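You operate a simulated robot arm through the tools that you are given. There is no shell and no other tool. Be economical: measure what you need, move in short steps, check, and stop when the job is done.

Carry out the task below with a simulated robot arm. There is one attempt and no reset: what you move stays moved.

JOB
Press the wax disc into the jam and put the oak lid on.
Fine: press with the oak plunger and put it back; the oak lid sits in the rim of the jam jar.

Only the result counts: the job must be done as asked and must still hold three seconds after the hand-in. Knocking over, shifting, dropping, spilling or breaking anything else fails it. A push-on lid holds only when it is set on centred and level and pressed home; a screw cap is set on level and turned clockwise until tight.

ROBOT AND FRAMES
A 7-joint arm with a two-finger parallel gripper, fixed in place. Base frame: the origin is at the foot of the arm, x ahead of it, y to its left, z up; the work surface is at about z = 0. Lengths are in m, angles in rad, forces in N, time in s.
With the tool pointing down near the work surface it reaches from about 0.22 to 0.58 m from the base axis. Its first joint turns from -1.152 to 1.152 rad. Payload 2.5 kg.
Tool frame: the origin (TCP) lies between the finger pads and is the grasp point; the fingertips stand 0.023 m ahead of it; z points along the fingers, y is the line along which they close. Largest opening 0.094 m; finger width 0.038, thickness 0.01; the body of the gripper, 0.054 by 0.096 m, starts 0.039 m behind the TCP.
Orientation is that of the tool frame in the base frame, as a unit quaternion [x, y, z, w]. With the fingers straight down and closing along the base's y, the tool's x points along the base's -x, its y along +y and its z along -z.

CONTROLS
- The arm moves only by the tool step_arm. Its argument "commands" is a list that holds one entry, the list of rows, each a list of 7 numbers: the shift along the tool's x, y, z in m, then the turn, a rotation vector about the tool's x, y, z in rad, then the closure in counts, from 0 (fully open) to 255 (shut). In form: [[[x, y, z, wx, wy, wz, claw], ...]]. A call has 1 to 10 rows; each row is the pose to reach, as a shift and turn from the pose commanded when the call began, along the tool's axes at that moment. A row lasts 0.2 s, in which the tool goes at most 0.05 m and 0.15 rad; a call with a longer step from one row to the next is refused whole, and so is a gripper value outside its range. A pose out of reach is approached as far as the arm can. The call stops where the force on the tool passes 40 N (or 10 N more than at its start, if that is more) or the arm is blocked; 0.2 s more then pass. Each finger travels about 0.108 m/s and halts on what it meets, pressing with about 44 N; the grip force reading is that of the motor and also rises with nothing between the fingers. The clock runs only during rows and for 0.2 s after the last one: add rows that repeat a pose to give the fingers time. The reply holds the time, the measured pose of the TCP, the force on the tool along the base axes, the opening and the grip force, in the units named above and with some noise.
- Cameras (640 x 400 px; columns grow to the right, rows downward): "scene" is fixed at [0.1188, -0.4095, 0.5364]; the picture's right is [0.81, -0.58, 0.00], its down [-0.37, -0.51, -0.78] and it looks along [0.45, 0.63, -0.63] (base axes); focal length 270 px, centre (320, 200). "wrist" rides on the gripper at [-0.039, 0, -0.044] in the tool frame; the picture's right is [0.00, -1.00, 0.00], its down [0.97, 0.00, -0.24] and it looks along [0.24, 0.00, 0.97] (tool axes); focal length 218 px, centre (320, 200).
- get_image(camera): a new picture of that camera. No time passes.
- measure_at(camera, pixels): for up to 12 pixels [column, row] of the newest picture of that camera ("zoom" is the newest enlarged one), the place [x, y, z] in the base frame of the surface seen there, good to about 0.002 m. No time passes.
- enlarge(camera, box): a new picture of the part [left, top, right, bottom] of that camera's present view, enlarged. No time passes.
- job_done(): hands the job in; it is judged then, once.

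Keep the steps short. Do not move on a guess: measure, check each grasp and each placing, and mend mistakes. In all there are 80 turns and 54 pictures (those below and enlarged ones count). Leave the gripper open and the arm clear of the work at the hand-in unless told otherwise, and finish with a single line.

The tools are called as name(argument=value, ...) on one line, values as JSON. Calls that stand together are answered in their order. step_arm: Moves the arm, as the interface text tells. Its arguments: {"type":"object","properties":{"commands":{"type":"array"}},"required":["commands"]} The other tools are called the same way: get_image (camera) takes a picture; measure_at (camera, pixels) gives the place of the surface under pixels of a picture; enlarge (camera, box) takes an enlarged picture of a part of a camera's view; job_done () hands the job in.

At the start:

```text
time_s: 0.0
position: [0.4068, -0.0212, 0.3612]
ee_rot: [0.0, 1.0, 0.0, 0.001]
wrist_force: [0.4, -0.1, 0.6]
finger_gap: 0.0939
grasp_force: 0.0
```

scene: 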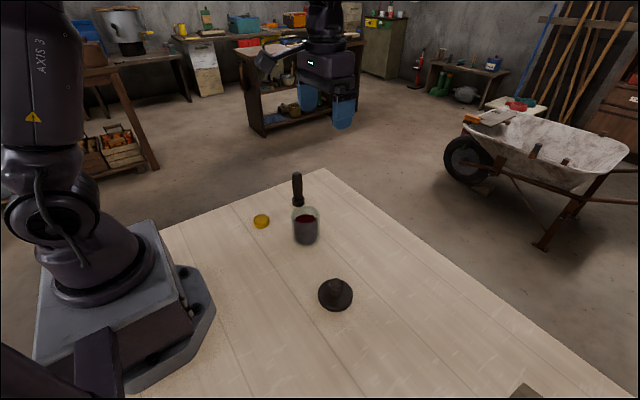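
wrist: 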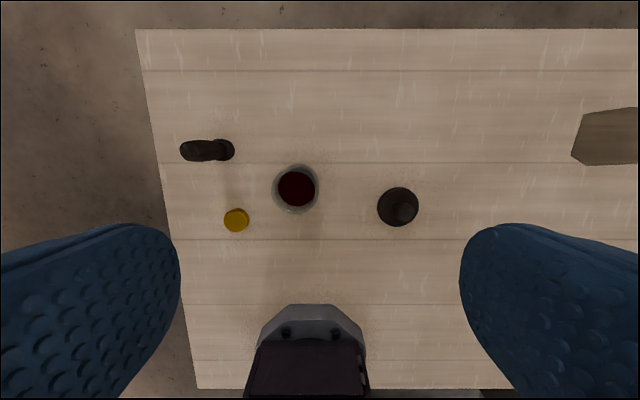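

I see the yellow wax disc, jam jar, dark plunger (upright) and a dark knobbed lid. I enlarge both views to see the details.

enlarge(camera="scene", box=[230, 160, 390, 320])

enlarge(camera="wrist", box=[160, 110, 440, 260])

```text
2.50 times, centred on (310, 240) of scene
```

zoom: 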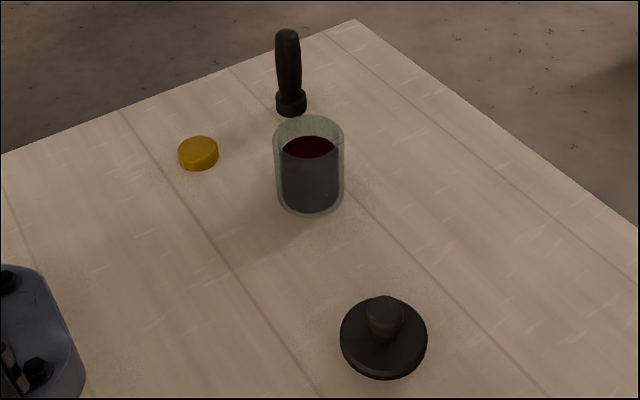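

```text
2.29 times, centred on (300, 185) of wrist
```

zoom: 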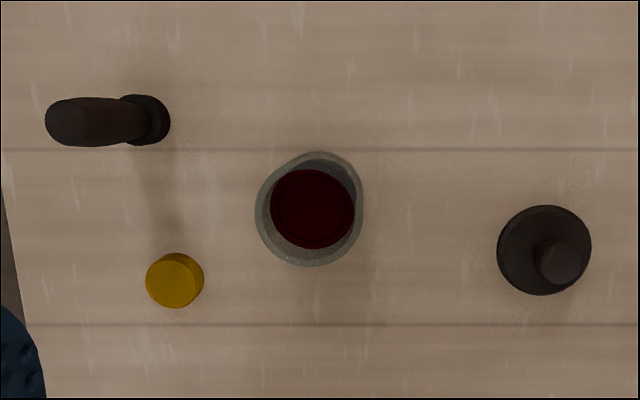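

I measure the key points in the wrist zoom: disc edges, jar rim, jam, lid rim and knob, plunger top and base.

measure_at(camera="zoom", pixels=[[176, 275], [150, 277], [202, 277], [176, 256], [312, 212], [275, 212], [352, 210], [258, 210], [361, 210], [309, 155], [309, 263], [230, 277]])

measure_at(camera="zoom", pixels=[[70, 122], [48, 122], [70, 100], [70, 145], [160, 120], [168, 120], [150, 97], [150, 143], [560, 262], [538, 262], [580, 262], [560, 243]])

measure_at(camera="zoom", pixels=[[560, 282], [500, 248], [588, 248], [544, 208], [540, 292], [515, 240]])

```text
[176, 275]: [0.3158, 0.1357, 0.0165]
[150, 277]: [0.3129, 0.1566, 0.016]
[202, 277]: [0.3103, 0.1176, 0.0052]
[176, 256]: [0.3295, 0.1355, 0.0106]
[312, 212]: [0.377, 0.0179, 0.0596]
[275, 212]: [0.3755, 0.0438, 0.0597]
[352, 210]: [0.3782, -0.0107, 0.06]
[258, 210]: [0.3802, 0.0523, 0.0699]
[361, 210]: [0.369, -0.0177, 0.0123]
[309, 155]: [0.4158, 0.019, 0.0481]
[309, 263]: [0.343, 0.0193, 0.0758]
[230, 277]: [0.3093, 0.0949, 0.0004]
```

```text
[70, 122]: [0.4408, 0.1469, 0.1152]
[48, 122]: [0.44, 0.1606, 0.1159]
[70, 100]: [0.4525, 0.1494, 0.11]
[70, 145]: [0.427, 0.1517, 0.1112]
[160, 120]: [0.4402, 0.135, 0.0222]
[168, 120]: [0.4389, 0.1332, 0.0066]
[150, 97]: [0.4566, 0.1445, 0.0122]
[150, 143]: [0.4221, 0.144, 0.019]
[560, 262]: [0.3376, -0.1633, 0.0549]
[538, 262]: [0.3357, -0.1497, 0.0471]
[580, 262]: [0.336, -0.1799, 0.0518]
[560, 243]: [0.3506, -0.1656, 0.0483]
```

```text
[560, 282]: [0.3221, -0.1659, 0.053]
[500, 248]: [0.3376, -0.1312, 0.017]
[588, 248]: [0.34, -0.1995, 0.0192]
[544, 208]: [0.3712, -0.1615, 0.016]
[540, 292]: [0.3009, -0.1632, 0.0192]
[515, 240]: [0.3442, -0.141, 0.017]
```

Disc centre is about (0.315, 0.137), top 0.0165. I move above it, at z≈0.2, for a closer look, with the gripper open.

step_arm(commands=[[[0.023, 0.04, 0.03, 0, 0, 0, 0], [0.046, 0.08, 0.06, 0, 0, 0, 0], [0.069, 0.12, 0.09, 0, 0, 0, 0], [0.0918, 0.158, 0.12, 0, 0, 0, 0], [0.0918, 0.158, 0.16, 0, 0, 0, 0], [0.0918, 0.158, 0.16, 0, 0, 0, 0]]])

get_image(camera="wrist")

```text
refused: row 1 steps farther than a row can; nothing moved
```

```text
49 pictures are left
```

wrist: 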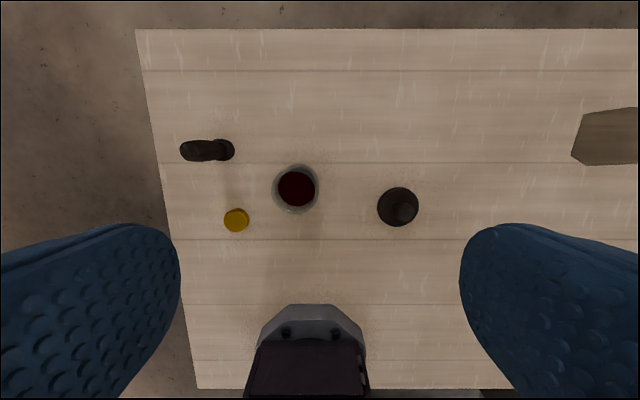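

The step was too long, so I use shorter rows.

step_arm(commands=[[[0.018, 0.032, 0.02, 0, 0, 0, 0], [0.036, 0.064, 0.04, 0, 0, 0, 0], [0.054, 0.096, 0.06, 0, 0, 0, 0], [0.072, 0.128, 0.08, 0, 0, 0, 0], [0.0918, 0.158, 0.11, 0, 0, 0, 0], [0.0918, 0.158, 0.15, 0, 0, 0, 0], [0.0918, 0.158, 0.16, 0, 0, 0, 0], [0.0918, 0.158, 0.16, 0, 0, 0, 0]]])

get_image(camera="wrist")

```text
time_s: 1.8
position: [0.316, 0.1385, 0.201]
ee_rot: [0.001, 1.0, 0.0, 0.0]
wrist_force: [-0.4, 0.1, 0.2]
finger_gap: 0.0941
grasp_force: 0.1
```

```text
48 pictures are left
```

wrist: 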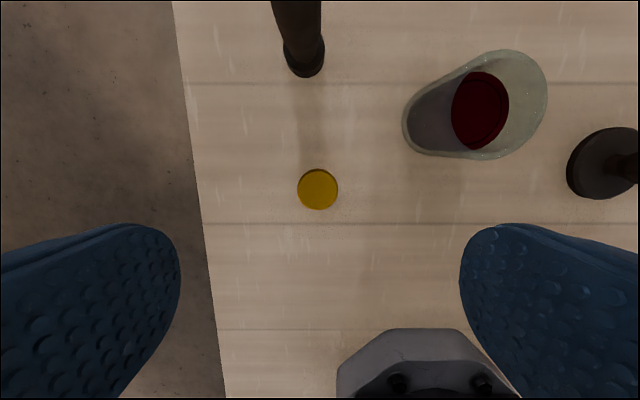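

The disc is now near (318,189) and the jar rim spans about (460–547, 50–160). I measure them.

measure_at(camera="wrist", pixels=[[318, 189], [301, 189], [335, 189], [318, 173], [318, 206], [545, 95], [500, 52], [495, 156], [520, 75], [480, 110], [305, 72], [535, 120]])

enlarge(camera="wrist", box=[390, 40, 560, 170])

```text
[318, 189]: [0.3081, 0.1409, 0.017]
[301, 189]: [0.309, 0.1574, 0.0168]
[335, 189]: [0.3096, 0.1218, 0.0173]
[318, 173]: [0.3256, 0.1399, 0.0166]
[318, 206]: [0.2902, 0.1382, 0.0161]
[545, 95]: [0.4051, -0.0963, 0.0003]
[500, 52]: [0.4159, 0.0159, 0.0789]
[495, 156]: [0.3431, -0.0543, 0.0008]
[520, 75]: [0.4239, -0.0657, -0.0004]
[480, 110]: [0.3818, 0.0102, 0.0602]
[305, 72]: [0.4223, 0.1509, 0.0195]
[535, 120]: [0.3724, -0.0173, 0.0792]
```

```text
3.08 times, centred on (475, 105) of wrist
```

zoom: 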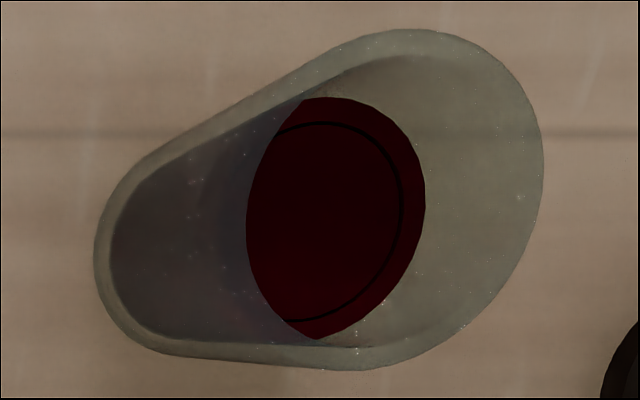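

Disc centre is (0.308, 0.1395), about 0.036 across, 0.017 high. The jar rim is at z≈0.08 and the jam at 0.060. I correct the position, descend partway and check.

step_arm(commands=[[[0.0075, 0.0015, 0.04, 0, 0, 0, 0], [0.0075, 0.0015, 0.08, 0, 0, 0, 0], [0.0075, 0.0015, 0.12, 0, 0, 0, 0], [0.0075, 0.0015, 0.13, 0, 0, 0, 0], [0.0075, 0.0015, 0.13, 0, 0, 0, 0]]])

get_image(camera="wrist")

measure_at(camera="wrist", pixels=[[320, 240]])

```text
time_s: 3.0
position: [0.308, 0.1391, 0.0713]
ee_rot: [0.0, 1.0, 0.0, 0.001]
wrist_force: [0.3, -0.6, -0.6]
finger_gap: 0.0939
grasp_force: 0.1
```

```text
46 pictures are left
```

wrist: 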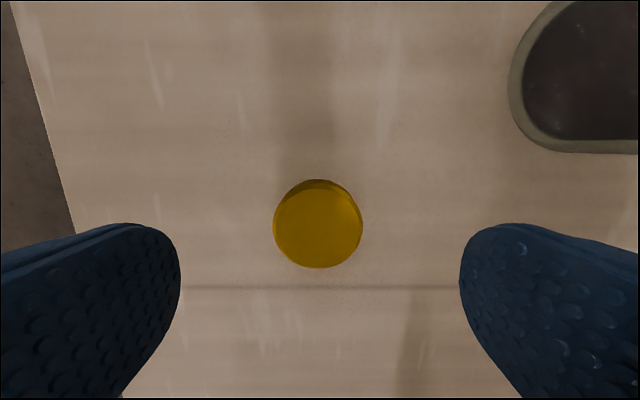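

```text
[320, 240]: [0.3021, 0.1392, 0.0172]
```

The disc spans columns 273–363 and rows ~190–268. I measure its top face edges.

measure_at(camera="wrist", pixels=[[318, 194], [318, 265], [277, 232], [359, 232]])

```text
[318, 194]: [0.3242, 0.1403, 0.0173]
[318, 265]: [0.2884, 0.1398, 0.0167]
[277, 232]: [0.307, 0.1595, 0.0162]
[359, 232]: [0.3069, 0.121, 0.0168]
```

Centre is (0.306, 0.140). I descend to TCP z≈0.032 so the tips grip only the upper half, then close.

step_arm(commands=[[[0.0015, 0.0005, 0.025, 0, 0, 0, 0], [0.0015, 0.0005, 0.0393, 0, 0, 0, 0], [0.0015, 0.0005, 0.0393, 0, 0, 0, 0], [0.0015, 0.0005, 0.0393, 0, 0, 0, 255], [0.0015, 0.0005, 0.0393, 0, 0, 0, 255], [0.0015, 0.0005, 0.0393, 0, 0, 0, 255], [0.0015, 0.0005, 0.0393, 0, 0, 0, 255]]])

```text
time_s: 4.6
position: [0.3066, 0.1397, 0.0329]
ee_rot: [0.0, 1.0, 0.0, -0.001]
wrist_force: [-0.6, -0.4, 0.2]
finger_gap: 0.0419
grasp_force: 43.8
```

Gripped at 0.042 opening. I lift it straight up, then carry it toward the jar and look.

step_arm(commands=[[[0, 0, -0.03, 0, 0, 0, 255], [0, 0, -0.07, 0, 0, 0, 255], [0, 0, -0.11, 0, 0, 0, 255], [-0.015, -0.03, -0.13, 0, 0, 0, 255], [-0.03, -0.06, -0.13, 0, 0, 0, 255], [-0.045, -0.09, -0.13, 0, 0, 0, 255], [-0.06, -0.115, -0.13, 0, 0, 0, 255], [-0.072, -0.122, -0.13, 0, 0, 0, 255], [-0.072, -0.122, -0.13, 0, 0, 0, 255]]])

get_image(camera="wrist")

enlarge(camera="scene", box=[230, 140, 390, 260])

```text
time_s: 6.6
position: [0.3774, 0.0169, 0.1622]
ee_rot: [0.001, 1.0, 0.001, 0.0]
wrist_force: [0.5, -0.3, 1.0]
finger_gap: 0.0415
grasp_force: 44.3
```

```text
45 pictures are left
```

wrist: 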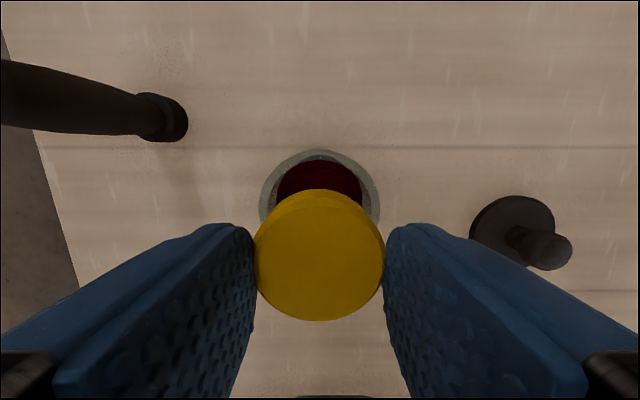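

```text
3.33 times, centred on (310, 200) of scene
```

zoom: 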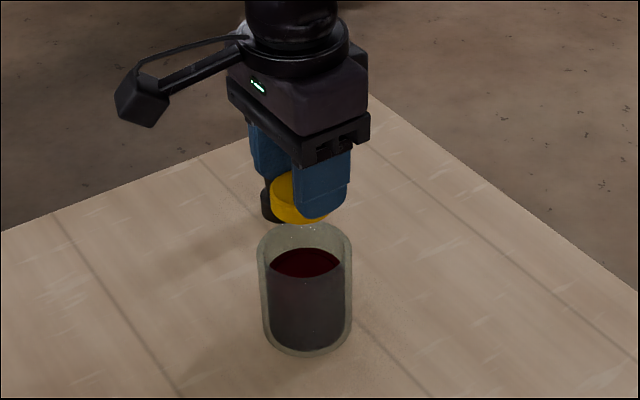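

Disc and jar are aligned in y (columns ~319). To get the jar's x centre, I back off 0.06 m in x to see the whole rim.

step_arm(commands=[[[0.03, 0, 0, 0, 0, 0, 255], [0.06, 0, 0, 0, 0, 0, 255], [0.06, 0, 0, 0, 0, 0, 255]]])

enlarge(camera="wrist", box=[240, 30, 400, 200])

```text
time_s: 7.4
position: [0.3185, 0.0174, 0.1634]
ee_rot: [0.0, 1.0, 0.0, -0.001]
wrist_force: [-0.2, 0.2, -0.1]
finger_gap: 0.0416
grasp_force: 44.0
```

```text
2.35 times, centred on (320, 115) of wrist
```

zoom: 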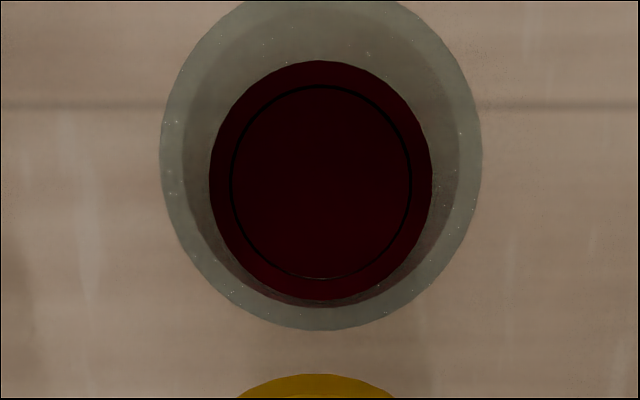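

A ring is drawn on the jam. I measure the jam's edges, the ring and the rim.

measure_at(camera="zoom", pixels=[[320, 63], [320, 298], [212, 180], [430, 180], [320, 88], [320, 276], [233, 180], [409, 180], [320, 325], [166, 160], [476, 160], [320, 180]])

```text
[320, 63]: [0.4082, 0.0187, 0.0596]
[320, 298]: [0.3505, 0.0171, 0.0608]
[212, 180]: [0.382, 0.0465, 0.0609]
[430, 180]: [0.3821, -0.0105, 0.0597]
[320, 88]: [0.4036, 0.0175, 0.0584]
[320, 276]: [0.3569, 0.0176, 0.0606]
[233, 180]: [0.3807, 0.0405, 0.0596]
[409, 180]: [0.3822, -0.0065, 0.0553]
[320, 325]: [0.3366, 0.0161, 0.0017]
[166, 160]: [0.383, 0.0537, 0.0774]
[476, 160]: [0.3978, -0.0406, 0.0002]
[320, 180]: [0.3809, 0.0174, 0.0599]
```

Jar axis is (0.380, 0.0178), inner diameter ≈0.057, so the disc (0.042) fits. I move over it and lower until the tips are just above the rim (TCP z≈0.107).

step_arm(commands=[[[-0.03, 0.001, 0, 0, 0, 0, 255], [-0.062, 0.001, 0, 0, 0, 0, 255], [-0.062, 0.001, 0.02, 0, 0, 0, 255], [-0.062, 0.001, 0.04, 0, 0, 0, 255], [-0.062, 0.001, 0.055, 0, 0, 0, 255], [-0.062, 0.001, 0.055, 0, 0, 0, 255], [-0.062, 0.001, 0.055, 0, 0, 0, 255]]])

enlarge(camera="scene", box=[260, 180, 350, 250])

get_image(camera="wrist")

```text
time_s: 9.0
position: [0.3811, 0.0193, 0.1073]
ee_rot: [0.0, 1.0, 0.0, 0.0]
wrist_force: [-11.2, -1.1, 27.4]
finger_gap: 0.0413
grasp_force: 44.0
```

```text
5.71 times, centred on (305, 215) of scene
```

zoom: 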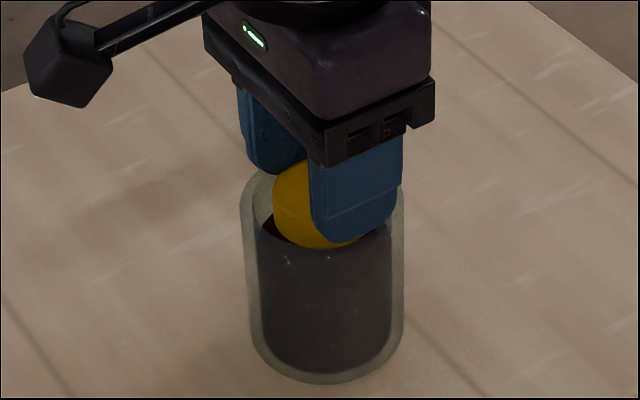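

```text
41 pictures are left
```

wrist: 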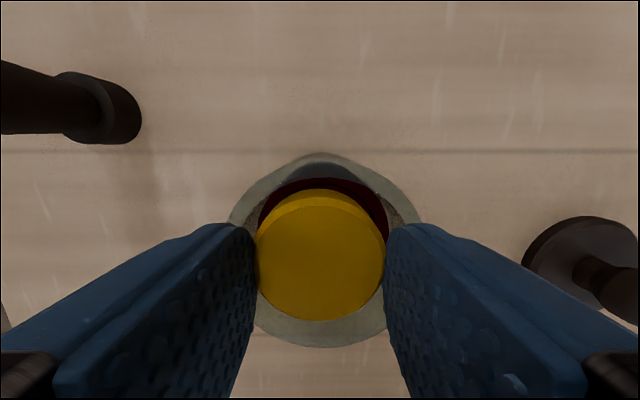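

The tool reads 27 N up and -11 N in x: something touches. I lift 12 mm and check the disc's attitude.

step_arm(commands=[[[0, 0, -0.006, 0, 0, 0, 255], [0, 0, -0.015, 0, 0, 0, 255], [0, 0, -0.025, 0, 0, 0, 255]]])

enlarge(camera="scene", box=[260, 180, 350, 250])

get_image(camera="wrist")

```text
time_s: 9.8
position: [0.3811, 0.0197, 0.1314]
ee_rot: [0.0, 1.0, 0.0, 0.001]
wrist_force: [0.1, 0.2, -0.6]
finger_gap: 0.0414
grasp_force: 43.7
```

```text
5.71 times, centred on (305, 215) of scene
```

zoom: 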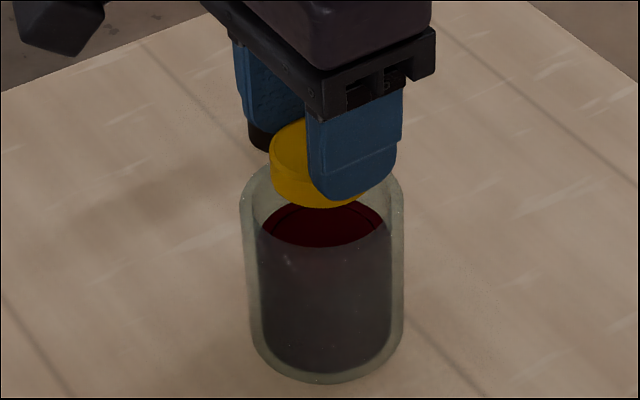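

```text
39 pictures are left
```

wrist: 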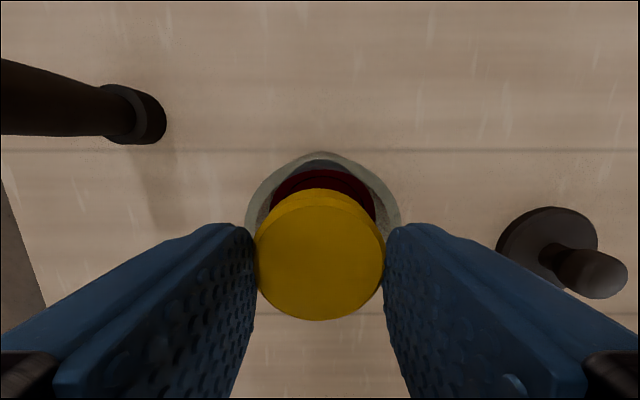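

The disc is still level. The fingers probably touched the rim, and the TCP sits ~1.5 mm too far in +y. I measure rim points in the zoom picture and the wrist picture.

measure_at(camera="zoom", pixels=[[243, 210], [401, 210], [247, 195], [398, 190], [250, 187], [255, 178], [320, 215], [322, 260], [401, 200], [244, 230]])

measure_at(camera="wrist", pixels=[[250, 215], [395, 215], [320, 155], [262, 185], [383, 185], [275, 170], [370, 170], [253, 200], [391, 200]])

```text
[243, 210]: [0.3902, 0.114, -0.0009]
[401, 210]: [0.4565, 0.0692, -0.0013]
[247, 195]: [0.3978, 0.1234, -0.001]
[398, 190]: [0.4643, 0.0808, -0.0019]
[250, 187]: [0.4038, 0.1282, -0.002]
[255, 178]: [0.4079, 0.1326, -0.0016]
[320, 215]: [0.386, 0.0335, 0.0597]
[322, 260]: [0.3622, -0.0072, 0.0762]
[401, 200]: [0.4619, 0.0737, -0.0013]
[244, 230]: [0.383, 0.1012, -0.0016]
```

```text
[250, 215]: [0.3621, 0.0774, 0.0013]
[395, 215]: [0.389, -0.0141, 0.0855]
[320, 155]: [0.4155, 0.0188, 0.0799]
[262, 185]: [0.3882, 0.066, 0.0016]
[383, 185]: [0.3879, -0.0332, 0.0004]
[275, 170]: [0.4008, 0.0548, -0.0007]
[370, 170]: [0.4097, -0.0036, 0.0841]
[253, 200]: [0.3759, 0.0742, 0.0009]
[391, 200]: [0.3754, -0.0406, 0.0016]
```

The rim is actually at z≈0.085, so the fingertips met it. I shift y by -1.8 mm, lower to TCP z≈0.110 (tips just above the rim, disc bottom ~8 mm inside) and check the force before releasing.

step_arm(commands=[[[0, -0.0018, 0, 0, 0, 0, 255], [0, -0.0018, 0.012, 0, 0, 0, 255], [0, -0.0018, 0.0215, 0, 0, 0, 255], [0, -0.0018, 0.0215, 0, 0, 0, 255], [0, -0.0018, 0.0215, 0, 0, 0, 255]]])

enlarge(camera="wrist", box=[220, 140, 430, 360])

```text
time_s: 11.0
position: [0.38, 0.0162, 0.1104]
ee_rot: [0.001, 1.0, 0.0, 0.0]
wrist_force: [0.1, 0.5, 0.9]
finger_gap: 0.0413
grasp_force: 43.9
```

```text
1.82 times, centred on (325, 250) of wrist
```

zoom: 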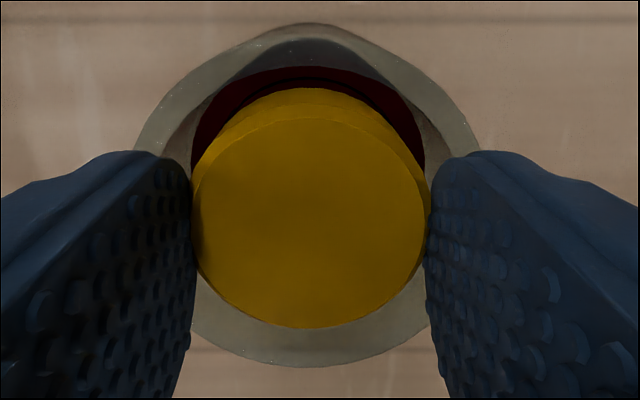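

No force now, and the disc sits concentric with the jar in both directions. I release and rise.

step_arm(commands=[[[0, 0, 0, 0, 0, 0, 0], [0, 0, 0, 0, 0, 0, 0], [0, 0, 0, 0, 0, 0, 0], [0, 0, -0.03, 0, 0, 0, 0], [0, 0, -0.07, 0, 0, 0, 0], [0.03, 0, -0.09, 0, 0, 0, 0], [0.06, 0, -0.09, 0, 0, 0, 0], [0.06, 0, -0.09, 0, 0, 0, 0]]])

enlarge(camera="wrist", box=[240, 50, 400, 190])

```text
time_s: 12.8
position: [0.3202, 0.0166, 0.2014]
ee_rot: [-0.001, 1.0, 0.0, 0.0]
wrist_force: [-0.2, 0.1, -0.2]
finger_gap: 0.094
grasp_force: 0.2
```

```text
2.86 times, centred on (320, 120) of wrist
```

zoom: 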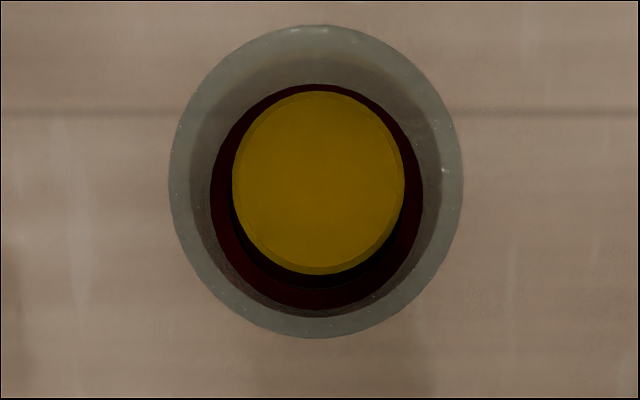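

measure_at(camera="zoom", pixels=[[318, 95], [318, 270], [236, 182], [400, 182], [318, 182], [316, 290], [316, 87], [214, 190], [420, 190], [400, 220]])

enlarge(camera="scene", box=[260, 160, 360, 250])

```text
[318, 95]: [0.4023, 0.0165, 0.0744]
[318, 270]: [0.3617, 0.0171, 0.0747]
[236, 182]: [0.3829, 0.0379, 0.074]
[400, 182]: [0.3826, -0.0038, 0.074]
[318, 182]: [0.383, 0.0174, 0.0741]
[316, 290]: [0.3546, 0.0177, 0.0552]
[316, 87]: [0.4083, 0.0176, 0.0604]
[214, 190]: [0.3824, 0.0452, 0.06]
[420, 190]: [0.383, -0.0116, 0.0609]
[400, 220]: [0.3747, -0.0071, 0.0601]
```

```text
4.44 times, centred on (310, 205) of scene
```

zoom: 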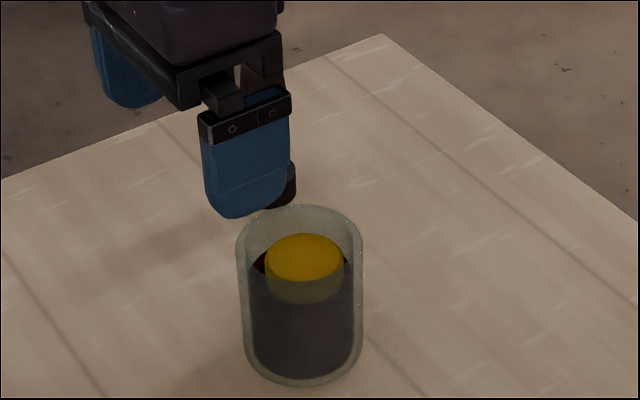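

The disc is in, level, at (0.382, 0.017), top at 0.074. Next is the plunger; I move to view it from above.

step_arm(commands=[[[0, 0, -0.04, 0, 0, 0, 0], [-0.02, 0.033, -0.05, 0, 0, 0, 0], [-0.04, 0.066, -0.05, 0, 0, 0, 0], [-0.06, 0.099, -0.05, 0, 0, 0, 0], [-0.08, 0.132, -0.05, 0, 0, 0, 0], [-0.08, 0.132, -0.05, 0, 0, 0, 0]]])

enlarge(camera="wrist", box=[240, 80, 400, 230])

```text
time_s: 14.2
position: [0.4009, 0.1496, 0.2498]
ee_rot: [0.001, 1.0, -0.001, 0.0]
wrist_force: [-0.1, 0.6, -0.2]
finger_gap: 0.0939
grasp_force: 0.1
```

```text
2.67 times, centred on (320, 155) of wrist
```

zoom: 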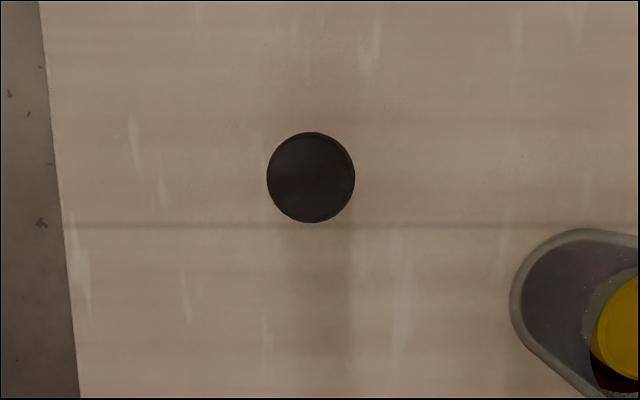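

measure_at(camera="zoom", pixels=[[311, 178], [311, 140], [311, 218], [272, 178], [351, 178], [311, 134], [325, 160]])

enlarge(camera="scene", box=[270, 160, 350, 220])

```text
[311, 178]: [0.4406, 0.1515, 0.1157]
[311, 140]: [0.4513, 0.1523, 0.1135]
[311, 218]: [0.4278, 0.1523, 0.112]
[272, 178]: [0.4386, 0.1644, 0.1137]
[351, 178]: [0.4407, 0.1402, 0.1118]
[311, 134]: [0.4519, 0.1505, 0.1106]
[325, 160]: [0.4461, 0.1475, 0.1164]
```

```text
6.67 times, centred on (310, 190) of scene
```

zoom: 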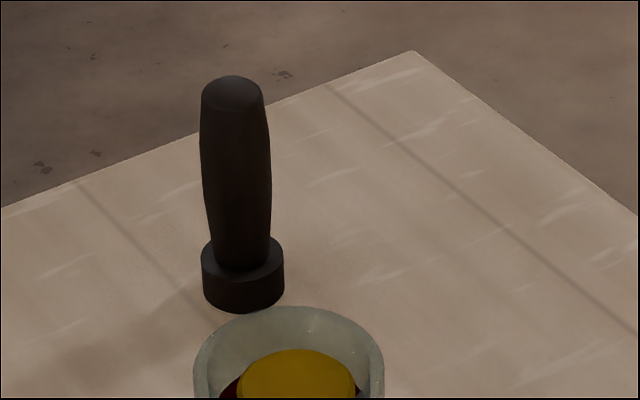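

Plunger axis (0.440, 0.152), top 0.1155. I move over it and descend to TCP z≈0.08, then close on the handle.

step_arm(commands=[[[-0.02, 0.002, 0.0, 0, 0, 0, 0], [-0.0403, 0.0037, 0.03, 0, 0, 0, 0], [-0.0403, 0.0037, 0.07, 0, 0, 0, 0], [-0.0403, 0.0037, 0.11, 0, 0, 0, 0], [-0.0403, 0.0037, 0.15, 0, 0, 0, 0], [-0.0403, 0.0037, 0.17, 0, 0, 0, 0], [-0.0403, 0.0037, 0.17, 0, 0, 0, 0]]])

get_image(camera="wrist")

```text
time_s: 15.8
position: [0.44, 0.1525, 0.0796]
ee_rot: [0.001, 1.0, 0.001, 0.0]
wrist_force: [0.1, -0.9, -0.5]
finger_gap: 0.0942
grasp_force: 0.1
```

```text
33 pictures are left
```

wrist: 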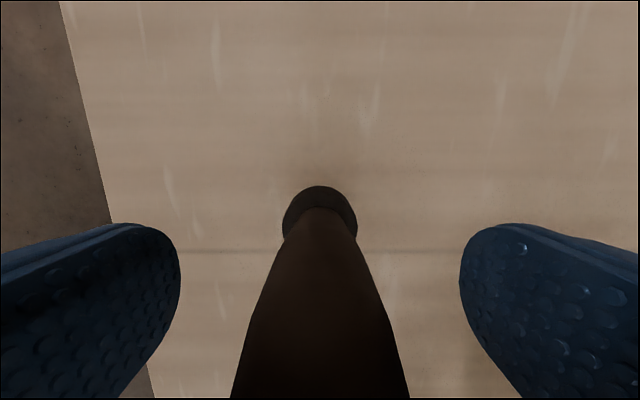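

The handle is centred between the fingers (column ~320). I close.

step_arm(commands=[[[0, 0, 0, 0, 0, 0, 255], [0, 0, 0, 0, 0, 0, 255], [0, 0, 0, 0, 0, 0, 255], [0, 0, 0, 0, 0, 0, 255]]])

enlarge(camera="scene", box=[270, 150, 350, 220])

```text
time_s: 16.8
position: [0.4402, 0.1521, 0.0808]
ee_rot: [0.0, 1.0, 0.0, -0.001]
wrist_force: [-1.0, -0.5, -0.7]
finger_gap: 0.0297
grasp_force: 43.8
```

```text
5.71 times, centred on (310, 185) of scene
```

zoom: 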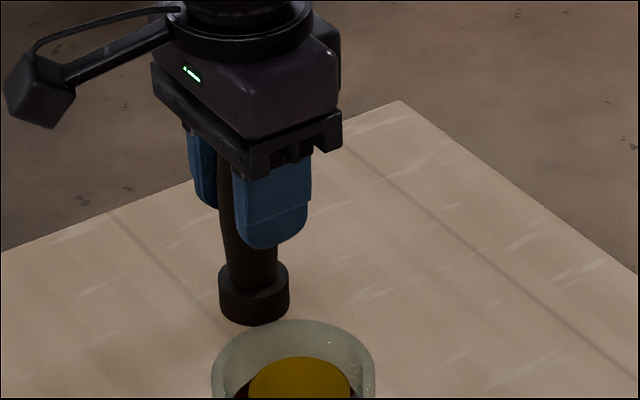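

Gripped and upright. I lift 0.12 m and carry it over the jar at (0.381, 0.0173).

step_arm(commands=[[[0, 0, -0.03, 0, 0, 0, 255], [0, 0, -0.07, 0, 0, 0, 255], [0, 0, -0.11, 0, 0, 0, 255], [0.01, -0.023, -0.12, 0, 0, 0, 255], [0.023, -0.053, -0.12, 0, 0, 0, 255], [0.036, -0.083, -0.12, 0, 0, 0, 255], [0.049, -0.113, -0.12, 0, 0, 0, 255], [0.0593, -0.1344, -0.12, 0, 0, 0, 255], [0.0593, -0.1344, -0.12, 0, 0, 0, 255]]])

get_image(camera="wrist")

enlarge(camera="scene", box=[250, 140, 370, 250])

```text
time_s: 18.8
position: [0.3809, 0.0192, 0.2001]
ee_rot: [0.001, 1.0, 0.0, 0.0]
wrist_force: [-0.6, 0.9, -1.6]
finger_gap: 0.0298
grasp_force: 44.3
```

```text
31 pictures are left
```

wrist: 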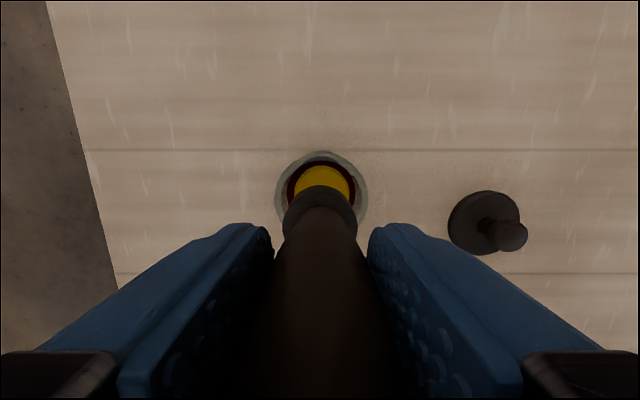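

```text
3.64 times, centred on (310, 195) of scene
```

zoom: 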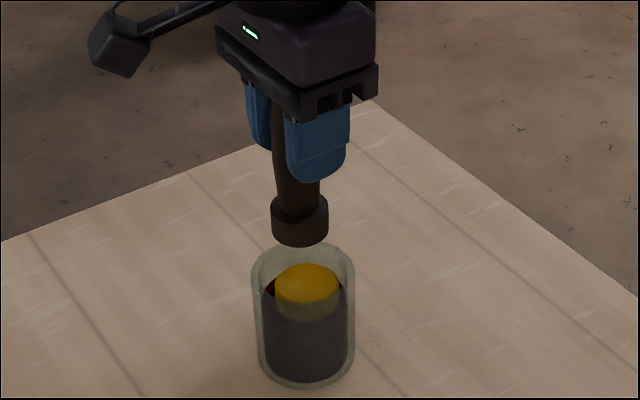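

Plunger and jar are aligned. I lower to just above the disc, then slowly press with small rows.

step_arm(commands=[[[0, -0.001, 0.02, 0, 0, 0, 255], [0, -0.001, 0.035, 0, 0, 0, 255], [0, -0.001, 0.041, 0, 0, 0, 255], [0, -0.001, 0.044, 0, 0, 0, 255], [0, -0.001, 0.047, 0, 0, 0, 255], [0, -0.001, 0.049, 0, 0, 0, 255]]])

```text
time_s: 20.2
position: [0.3825, 0.0173, 0.1506]
ee_rot: [0.0, 1.0, 0.0, 0.0]
wrist_force: [-1.5, 1.7, 3.4]
finger_gap: 0.0295
grasp_force: 43.8
```

Contact has begun (3.4 N). I continue pressing slowly.

step_arm(commands=[[[0, 0, 0.002, 0, 0, 0, 255], [0, 0, 0.004, 0, 0, 0, 255], [0, 0, 0.006, 0, 0, 0, 255], [0, 0, 0.008, 0, 0, 0, 255]]])

enlarge(camera="scene", box=[260, 170, 350, 250])

```text
time_s: 21.2
position: [0.3814, 0.0167, 0.1436]
ee_rot: [0.0, 1.0, 0.0, 0.001]
wrist_force: [-4.2, -0.2, 18.3]
finger_gap: 0.0296
grasp_force: 43.7
```

```text
5.00 times, centred on (305, 210) of scene
```

zoom: 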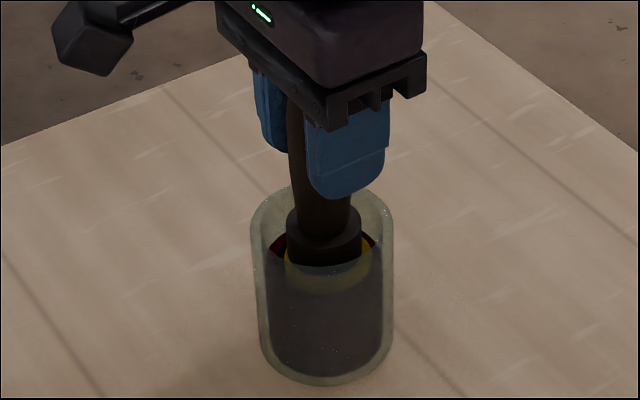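

Plunger bottom is at about 0.063, disc sinking. I continue in small steps until the force climbs.

step_arm(commands=[[[0, 0, 0.001, 0, 0, 0, 255], [0, 0, 0.002, 0, 0, 0, 255], [0, 0, 0.003, 0, 0, 0, 255], [0, 0, 0.004, 0, 0, 0, 255]]])

```text
time_s: 22.2
position: [0.3824, 0.0164, 0.1417]
ee_rot: [0.0, 1.0, 0.0, 0.003]
wrist_force: [0.8, -1.2, 33.4]
finger_gap: 0.0294
grasp_force: 43.6
```

33 N and motion slowing. I push a little more to confirm it is a hard stop.

step_arm(commands=[[[0, 0, 0.001, 0, 0, 0, 255], [0, 0, 0.002, 0, 0, 0, 255], [0, 0, 0.003, 0, 0, 0, 255], [0, 0, 0.003, 0, 0, 0, 255], [0, 0, 0.003, 0, 0, 0, 255]]])

enlarge(camera="scene", box=[260, 170, 350, 250])

```text
time_s: 23.4
position: [0.3831, 0.0162, 0.1377]
ee_rot: [0.0, 1.0, 0.0, 0.003]
wrist_force: [1.3, 0.3, 31.4]
finger_gap: 0.0293
grasp_force: 44.3
```

```text
5.00 times, centred on (305, 210) of scene
```

zoom: 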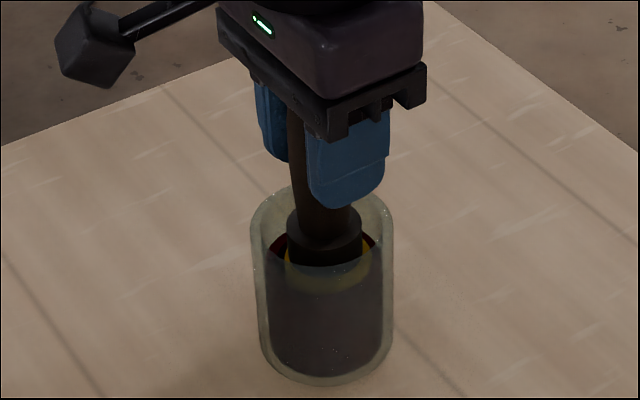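

The fingers moved down but the plunger base did not, so the handle slipped slightly in the grip at ~31 N. I lift the plunger and check the disc's height.

step_arm(commands=[[[0, 0, -0.02, 0, 0, 0, 255], [0, 0, -0.05, 0, 0, 0, 255], [0, 0, -0.08, 0, 0, 0, 255], [0.03, 0, -0.08, 0, 0, 0, 255], [0.06, 0, -0.08, 0, 0, 0, 255], [0.06, 0, -0.08, 0, 0, 0, 255]]])

enlarge(camera="wrist", box=[240, 50, 400, 190])

enlarge(camera="scene", box=[250, 150, 370, 250])

```text
time_s: 24.8
position: [0.3206, 0.0162, 0.2159]
ee_rot: [0.001, 1.0, 0.0, 0.001]
wrist_force: [1.1, 0.0, -0.5]
finger_gap: 0.0294
grasp_force: 43.8
```

```text
2.86 times, centred on (320, 120) of wrist
```

zoom: 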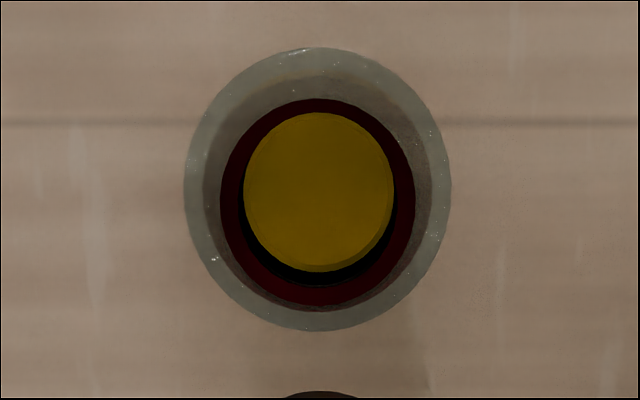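

```text
4.00 times, centred on (310, 200) of scene
```

zoom: 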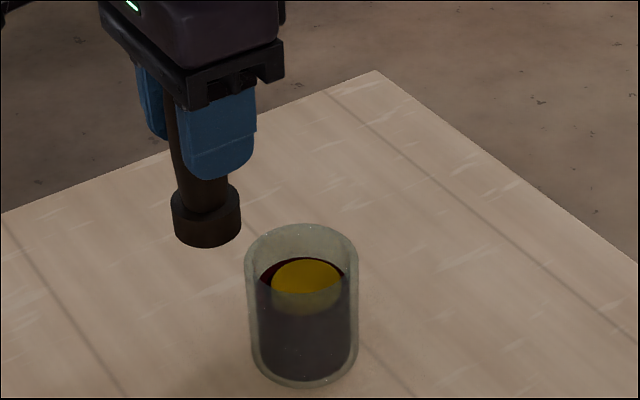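

measure_at(camera="zoom", pixels=[[305, 270], [285, 275], [325, 275], [300, 285], [306, 264], [206, 243], [206, 225]])

enlarge(camera="wrist", box=[240, 50, 400, 190])

measure_at(camera="zoom", pixels=[[318, 190], [318, 120], [318, 258], [250, 190], [388, 190], [318, 280], [318, 106], [316, 300], [225, 200], [410, 200]])

```text
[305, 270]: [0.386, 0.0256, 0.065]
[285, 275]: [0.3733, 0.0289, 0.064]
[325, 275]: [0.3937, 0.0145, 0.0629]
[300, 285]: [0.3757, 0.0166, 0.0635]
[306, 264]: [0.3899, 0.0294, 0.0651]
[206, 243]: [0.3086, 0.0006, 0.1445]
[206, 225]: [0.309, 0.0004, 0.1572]
```

```text
2.86 times, centred on (320, 120) of wrist
```

zoom: 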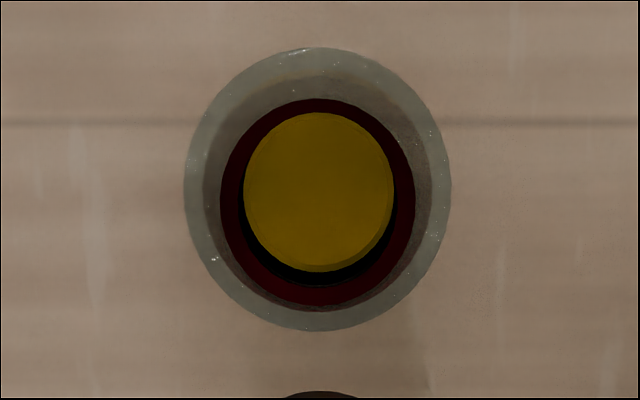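

```text
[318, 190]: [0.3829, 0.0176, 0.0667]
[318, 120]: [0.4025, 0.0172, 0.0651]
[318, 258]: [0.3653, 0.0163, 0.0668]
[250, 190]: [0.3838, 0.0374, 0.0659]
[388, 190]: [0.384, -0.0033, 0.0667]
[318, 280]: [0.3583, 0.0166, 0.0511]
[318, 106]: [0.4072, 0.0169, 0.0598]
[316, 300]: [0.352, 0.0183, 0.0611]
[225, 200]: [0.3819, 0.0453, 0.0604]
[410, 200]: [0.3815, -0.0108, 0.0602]
```

The disc top went from 0.074 to 0.066, still 6 mm proud of the jam (0.060). I press again from the same position, further, watching the force.

step_arm(commands=[[[-0.03, 0, 0, 0, 0, 0, 255], [-0.0605, 0.0005, 0, 0, 0, 0, 255], [-0.0605, 0.0005, 0.03, 0, 0, 0, 255], [-0.0605, 0.0005, 0.06, 0, 0, 0, 255], [-0.0605, 0.0005, 0.074, 0, 0, 0, 255], [-0.0605, 0.0005, 0.078, 0, 0, 0, 255], [-0.0605, 0.0005, 0.08, 0, 0, 0, 255], [-0.0605, 0.0005, 0.082, 0, 0, 0, 255], [-0.0605, 0.0005, 0.084, 0, 0, 0, 255], [-0.0605, 0.0005, 0.086, 0, 0, 0, 255]]])

enlarge(camera="scene", box=[260, 170, 350, 250])

```text
time_s: 26.6
position: [0.3837, 0.0186, 0.1391]
ee_rot: [0.001, 1.0, 0.001, 0.004]
wrist_force: [-7.9, 0.0, 22.0]
finger_gap: 0.0283
grasp_force: 44.3
stopped in row 8: the force on the tool passed its limit (the readings are from after the stop); the commanded pose is now the measured one
```

```text
5.00 times, centred on (305, 210) of scene
```

zoom: 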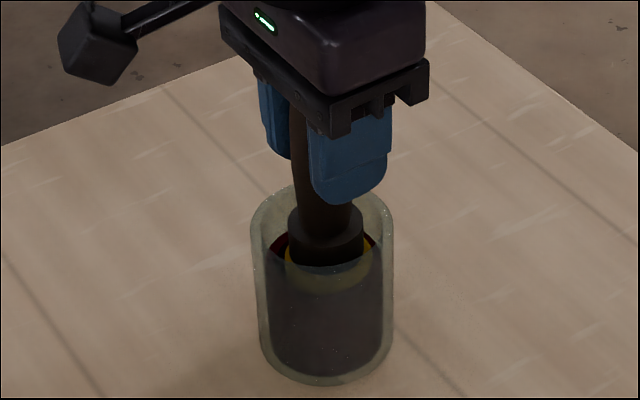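

It passed 40 N and relaxed to 22 N. I push on in very small steps.

step_arm(commands=[[[0, 0, 0.0007, 0, 0, 0, 255], [0, 0, 0.0014, 0, 0, 0, 255], [0, 0, 0.002, 0, 0, 0, 255], [0, 0, 0.0025, 0, 0, 0, 255], [0, 0, 0.003, 0, 0, 0, 255], [0, 0, 0.0035, 0, 0, 0, 255], [0, 0, 0.004, 0, 0, 0, 255], [0, 0, 0.0045, 0, 0, 0, 255]]])

enlarge(camera="scene", box=[260, 170, 350, 250])

```text
time_s: 27.3
position: [0.385, 0.019, 0.1389]
ee_rot: [0.001, 1.0, 0.001, 0.005]
wrist_force: [-6.2, 0.2, 21.6]
finger_gap: 0.0284
grasp_force: 44.4
stopped in row 3: the force on the tool passed its limit (the readings are from after the stop); the commanded pose is now the measured one
```

```text
5.00 times, centred on (305, 210) of scene
```

zoom: 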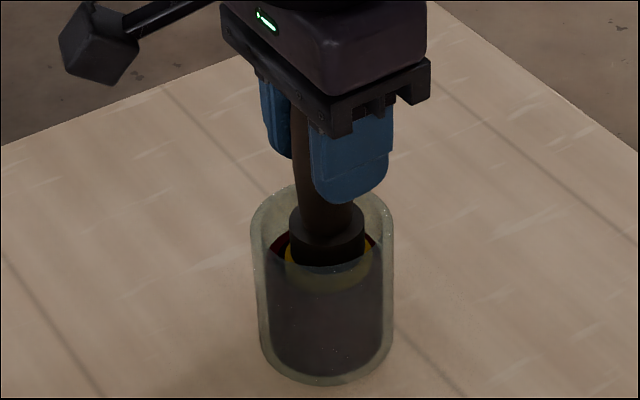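

Now more than 40 N with no further motion, and the well floor was measured at 0.051, matching the disc bottom: the disc is home. I lift the plunger out and check disc height and plunger tilt.

step_arm(commands=[[[0, 0, -0.02, 0, 0, 0, 255], [0, 0, -0.05, 0, 0, 0, 255], [0, 0, -0.08, 0, 0, 0, 255], [0.03, 0, -0.08, 0, 0, 0, 255], [0.06, 0, -0.08, 0, 0, 0, 255], [0.06, 0, -0.08, 0, 0, 0, 255]]])

enlarge(camera="scene", box=[250, 150, 370, 250])

measure_at(camera="zoom", pixels=[[305, 270], [285, 275], [325, 275], [300, 285]])

get_image(camera="wrist")

measure_at(camera="wrist", pixels=[[318, 115], [318, 98], [318, 135], [298, 115], [338, 115]])

```text
time_s: 28.7
position: [0.324, 0.0175, 0.2166]
ee_rot: [0.0, 1.0, 0.0, 0.005]
wrist_force: [0.9, -0.4, -1.0]
finger_gap: 0.0281
grasp_force: 44.4
```

```text
4.00 times, centred on (310, 200) of scene
```

zoom: 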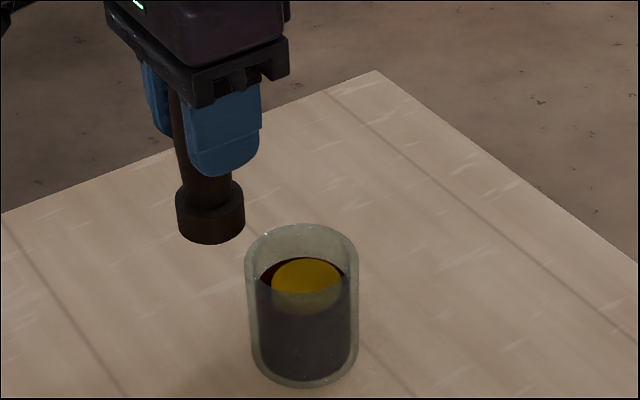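

```text
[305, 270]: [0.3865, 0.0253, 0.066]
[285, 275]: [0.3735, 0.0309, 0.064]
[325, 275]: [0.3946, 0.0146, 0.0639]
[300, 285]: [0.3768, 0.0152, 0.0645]
```

```text
21 pictures are left
```

wrist: 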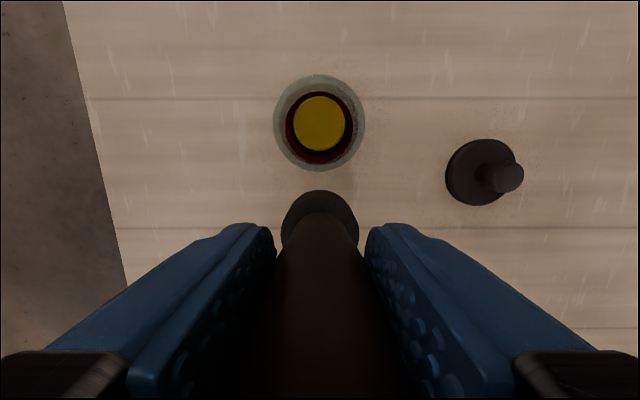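

```text
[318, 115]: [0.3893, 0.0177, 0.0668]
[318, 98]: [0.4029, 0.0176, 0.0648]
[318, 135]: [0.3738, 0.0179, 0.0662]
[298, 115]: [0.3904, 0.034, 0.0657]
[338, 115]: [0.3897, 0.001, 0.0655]
```

The disc stays at 0.066, level, fully home. Now I carry the plunger back toward (0.440, 0.152), staying high.

step_arm(commands=[[[-0.02, 0.023, 0, 0, 0, 0, 255], [-0.04, 0.046, 0, 0, 0, 0, 255], [-0.06, 0.069, 0, 0, 0, 0, 255], [-0.08, 0.092, 0, 0, 0, 0, 255], [-0.1, 0.115, 0, 0, 0, 0, 255], [-0.1165, 0.134, 0.03, 0, 0, 0, 255], [-0.1165, 0.134, 0.07, 0, 0, 0, 255], [-0.1165, 0.134, 0.11, 0, 0, 0, 255], [-0.1165, 0.134, 0.12, 0, 0, 0, 255], [-0.1165, 0.134, 0.12, 0, 0, 0, 255]]])

enlarge(camera="scene", box=[260, 150, 340, 220])

measure_at(camera="zoom", pixels=[[290, 305], [290, 290], [290, 330]])

```text
time_s: 30.9
position: [0.442, 0.1514, 0.0983]
ee_rot: [0.001, 1.0, 0.0, 0.006]
wrist_force: [-1.0, 0.1, -0.3]
finger_gap: 0.0281
grasp_force: 44.2
```

```text
5.71 times, centred on (300, 185) of scene
```

zoom: 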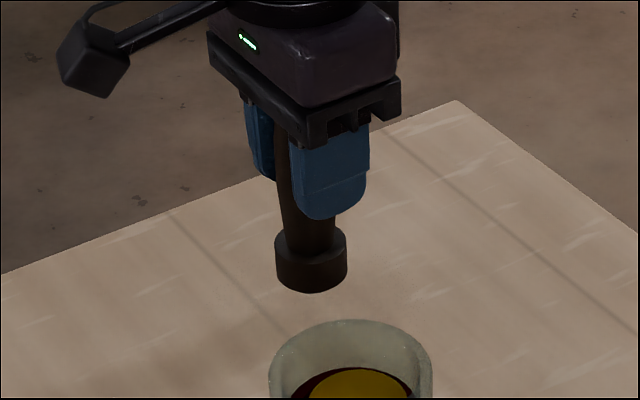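

```text
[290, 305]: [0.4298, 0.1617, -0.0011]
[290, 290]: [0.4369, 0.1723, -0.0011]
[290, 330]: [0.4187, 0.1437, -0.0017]
```

The plunger is upright with its bottom ~0.025 above the table. I lower gently until light contact.

step_arm(commands=[[[0.001, 0, 0.012, 0, 0, 0, 255], [0.001, 0, 0.02, 0, 0, 0, 255], [0.001, 0, 0.022, 0, 0, 0, 255], [0.001, 0, 0.023, 0, 0, 0, 255], [0.001, 0, 0.023, 0, 0, 0, 255]]])

enlarge(camera="scene", box=[260, 150, 340, 220])

```text
time_s: 32.1
position: [0.4412, 0.1513, 0.0762]
ee_rot: [0.001, 1.0, 0.0, 0.005]
wrist_force: [-2.1, 0.6, 1.9]
finger_gap: 0.0282
grasp_force: 44.2
```

```text
5.71 times, centred on (300, 185) of scene
```

zoom: 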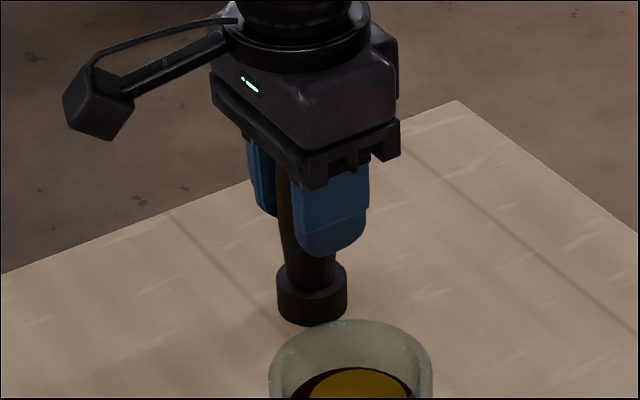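

Contact is beginning (about 2 N). I lower another 1 mm to settle it.

step_arm(commands=[[[0, 0, 0.0007, 0, 0, 0, 255], [0, 0, 0.0013, 0, 0, 0, 255], [0, 0, 0.0013, 0, 0, 0, 255]]])

```text
time_s: 32.9
position: [0.4422, 0.1519, 0.0754]
ee_rot: [0.0, 1.0, 0.0, 0.006]
wrist_force: [-11.9, -5.4, 31.4]
finger_gap: 0.0283
grasp_force: 43.7
```

31 N: it stands firmly on the table. I back off 0.8 mm, open the fingers and rise straight up.

step_arm(commands=[[[0, 0, -0.001, 0, 0, 0, 255], [0, 0, -0.001, 0, 0, 0, 140], [0, 0, -0.001, 0, 0, 0, 60], [0, 0, -0.001, 0, 0, 0, 0], [0, 0, -0.001, 0, 0, 0, 0], [0, 0, -0.03, 0, 0, 0, 0], [0, 0, -0.07, 0, 0, 0, 0], [0, 0, -0.11, 0, 0, 0, 0]]])

enlarge(camera="scene", box=[260, 150, 340, 220])

```text
time_s: 34.7
position: [0.4406, 0.1512, 0.1842]
ee_rot: [0.002, 1.0, 0.0, 0.005]
wrist_force: [-0.3, 0.4, -0.4]
finger_gap: 0.0941
grasp_force: 0.0
```

```text
5.71 times, centred on (300, 185) of scene
```

zoom: 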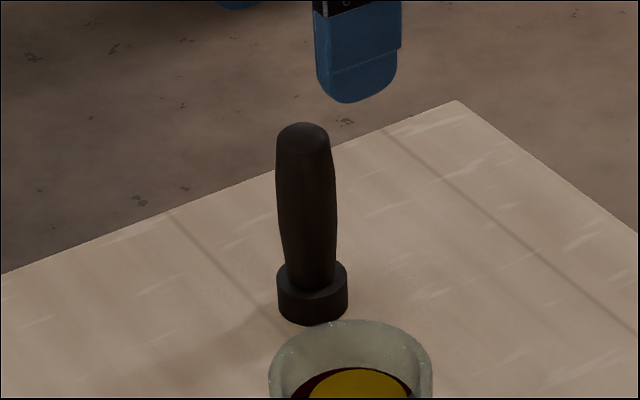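

The plunger stands upright in its place. Next I move above the lid at about (0.337, -0.164), correcting the 0.01 rad tool tilt.

step_arm(commands=[[[0.01, -0.03, -0.015, 0, 0, 0, 0], [0.02, -0.063, -0.03, 0, 0.005, 0, 0], [0.031, -0.096, -0.03, 0, 0.01, 0, 0], [0.042, -0.129, -0.03, 0, 0.01, 0, 0], [0.053, -0.162, -0.03, 0, 0.01, 0, 0], [0.064, -0.195, -0.03, 0, 0.01, 0, 0], [0.075, -0.228, -0.03, 0, 0.01, 0, 0], [0.086, -0.261, -0.03, 0, 0.01, 0, 0], [0.097, -0.294, -0.03, 0, 0.01, 0, 0], [0.104, -0.3155, -0.03, 0, 0.01, 0, 0]]])

enlarge(camera="wrist", box=[240, 110, 400, 250])

```text
time_s: 36.9
position: [0.3345, -0.1635, 0.2136]
ee_rot: [0.001, 1.0, -0.001, 0.0]
wrist_force: [0.2, -0.1, 1.1]
finger_gap: 0.094
grasp_force: 0.1
```

```text
2.86 times, centred on (320, 180) of wrist
```

zoom: 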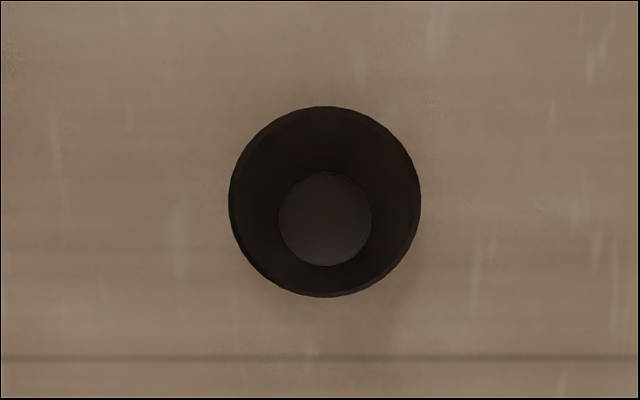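

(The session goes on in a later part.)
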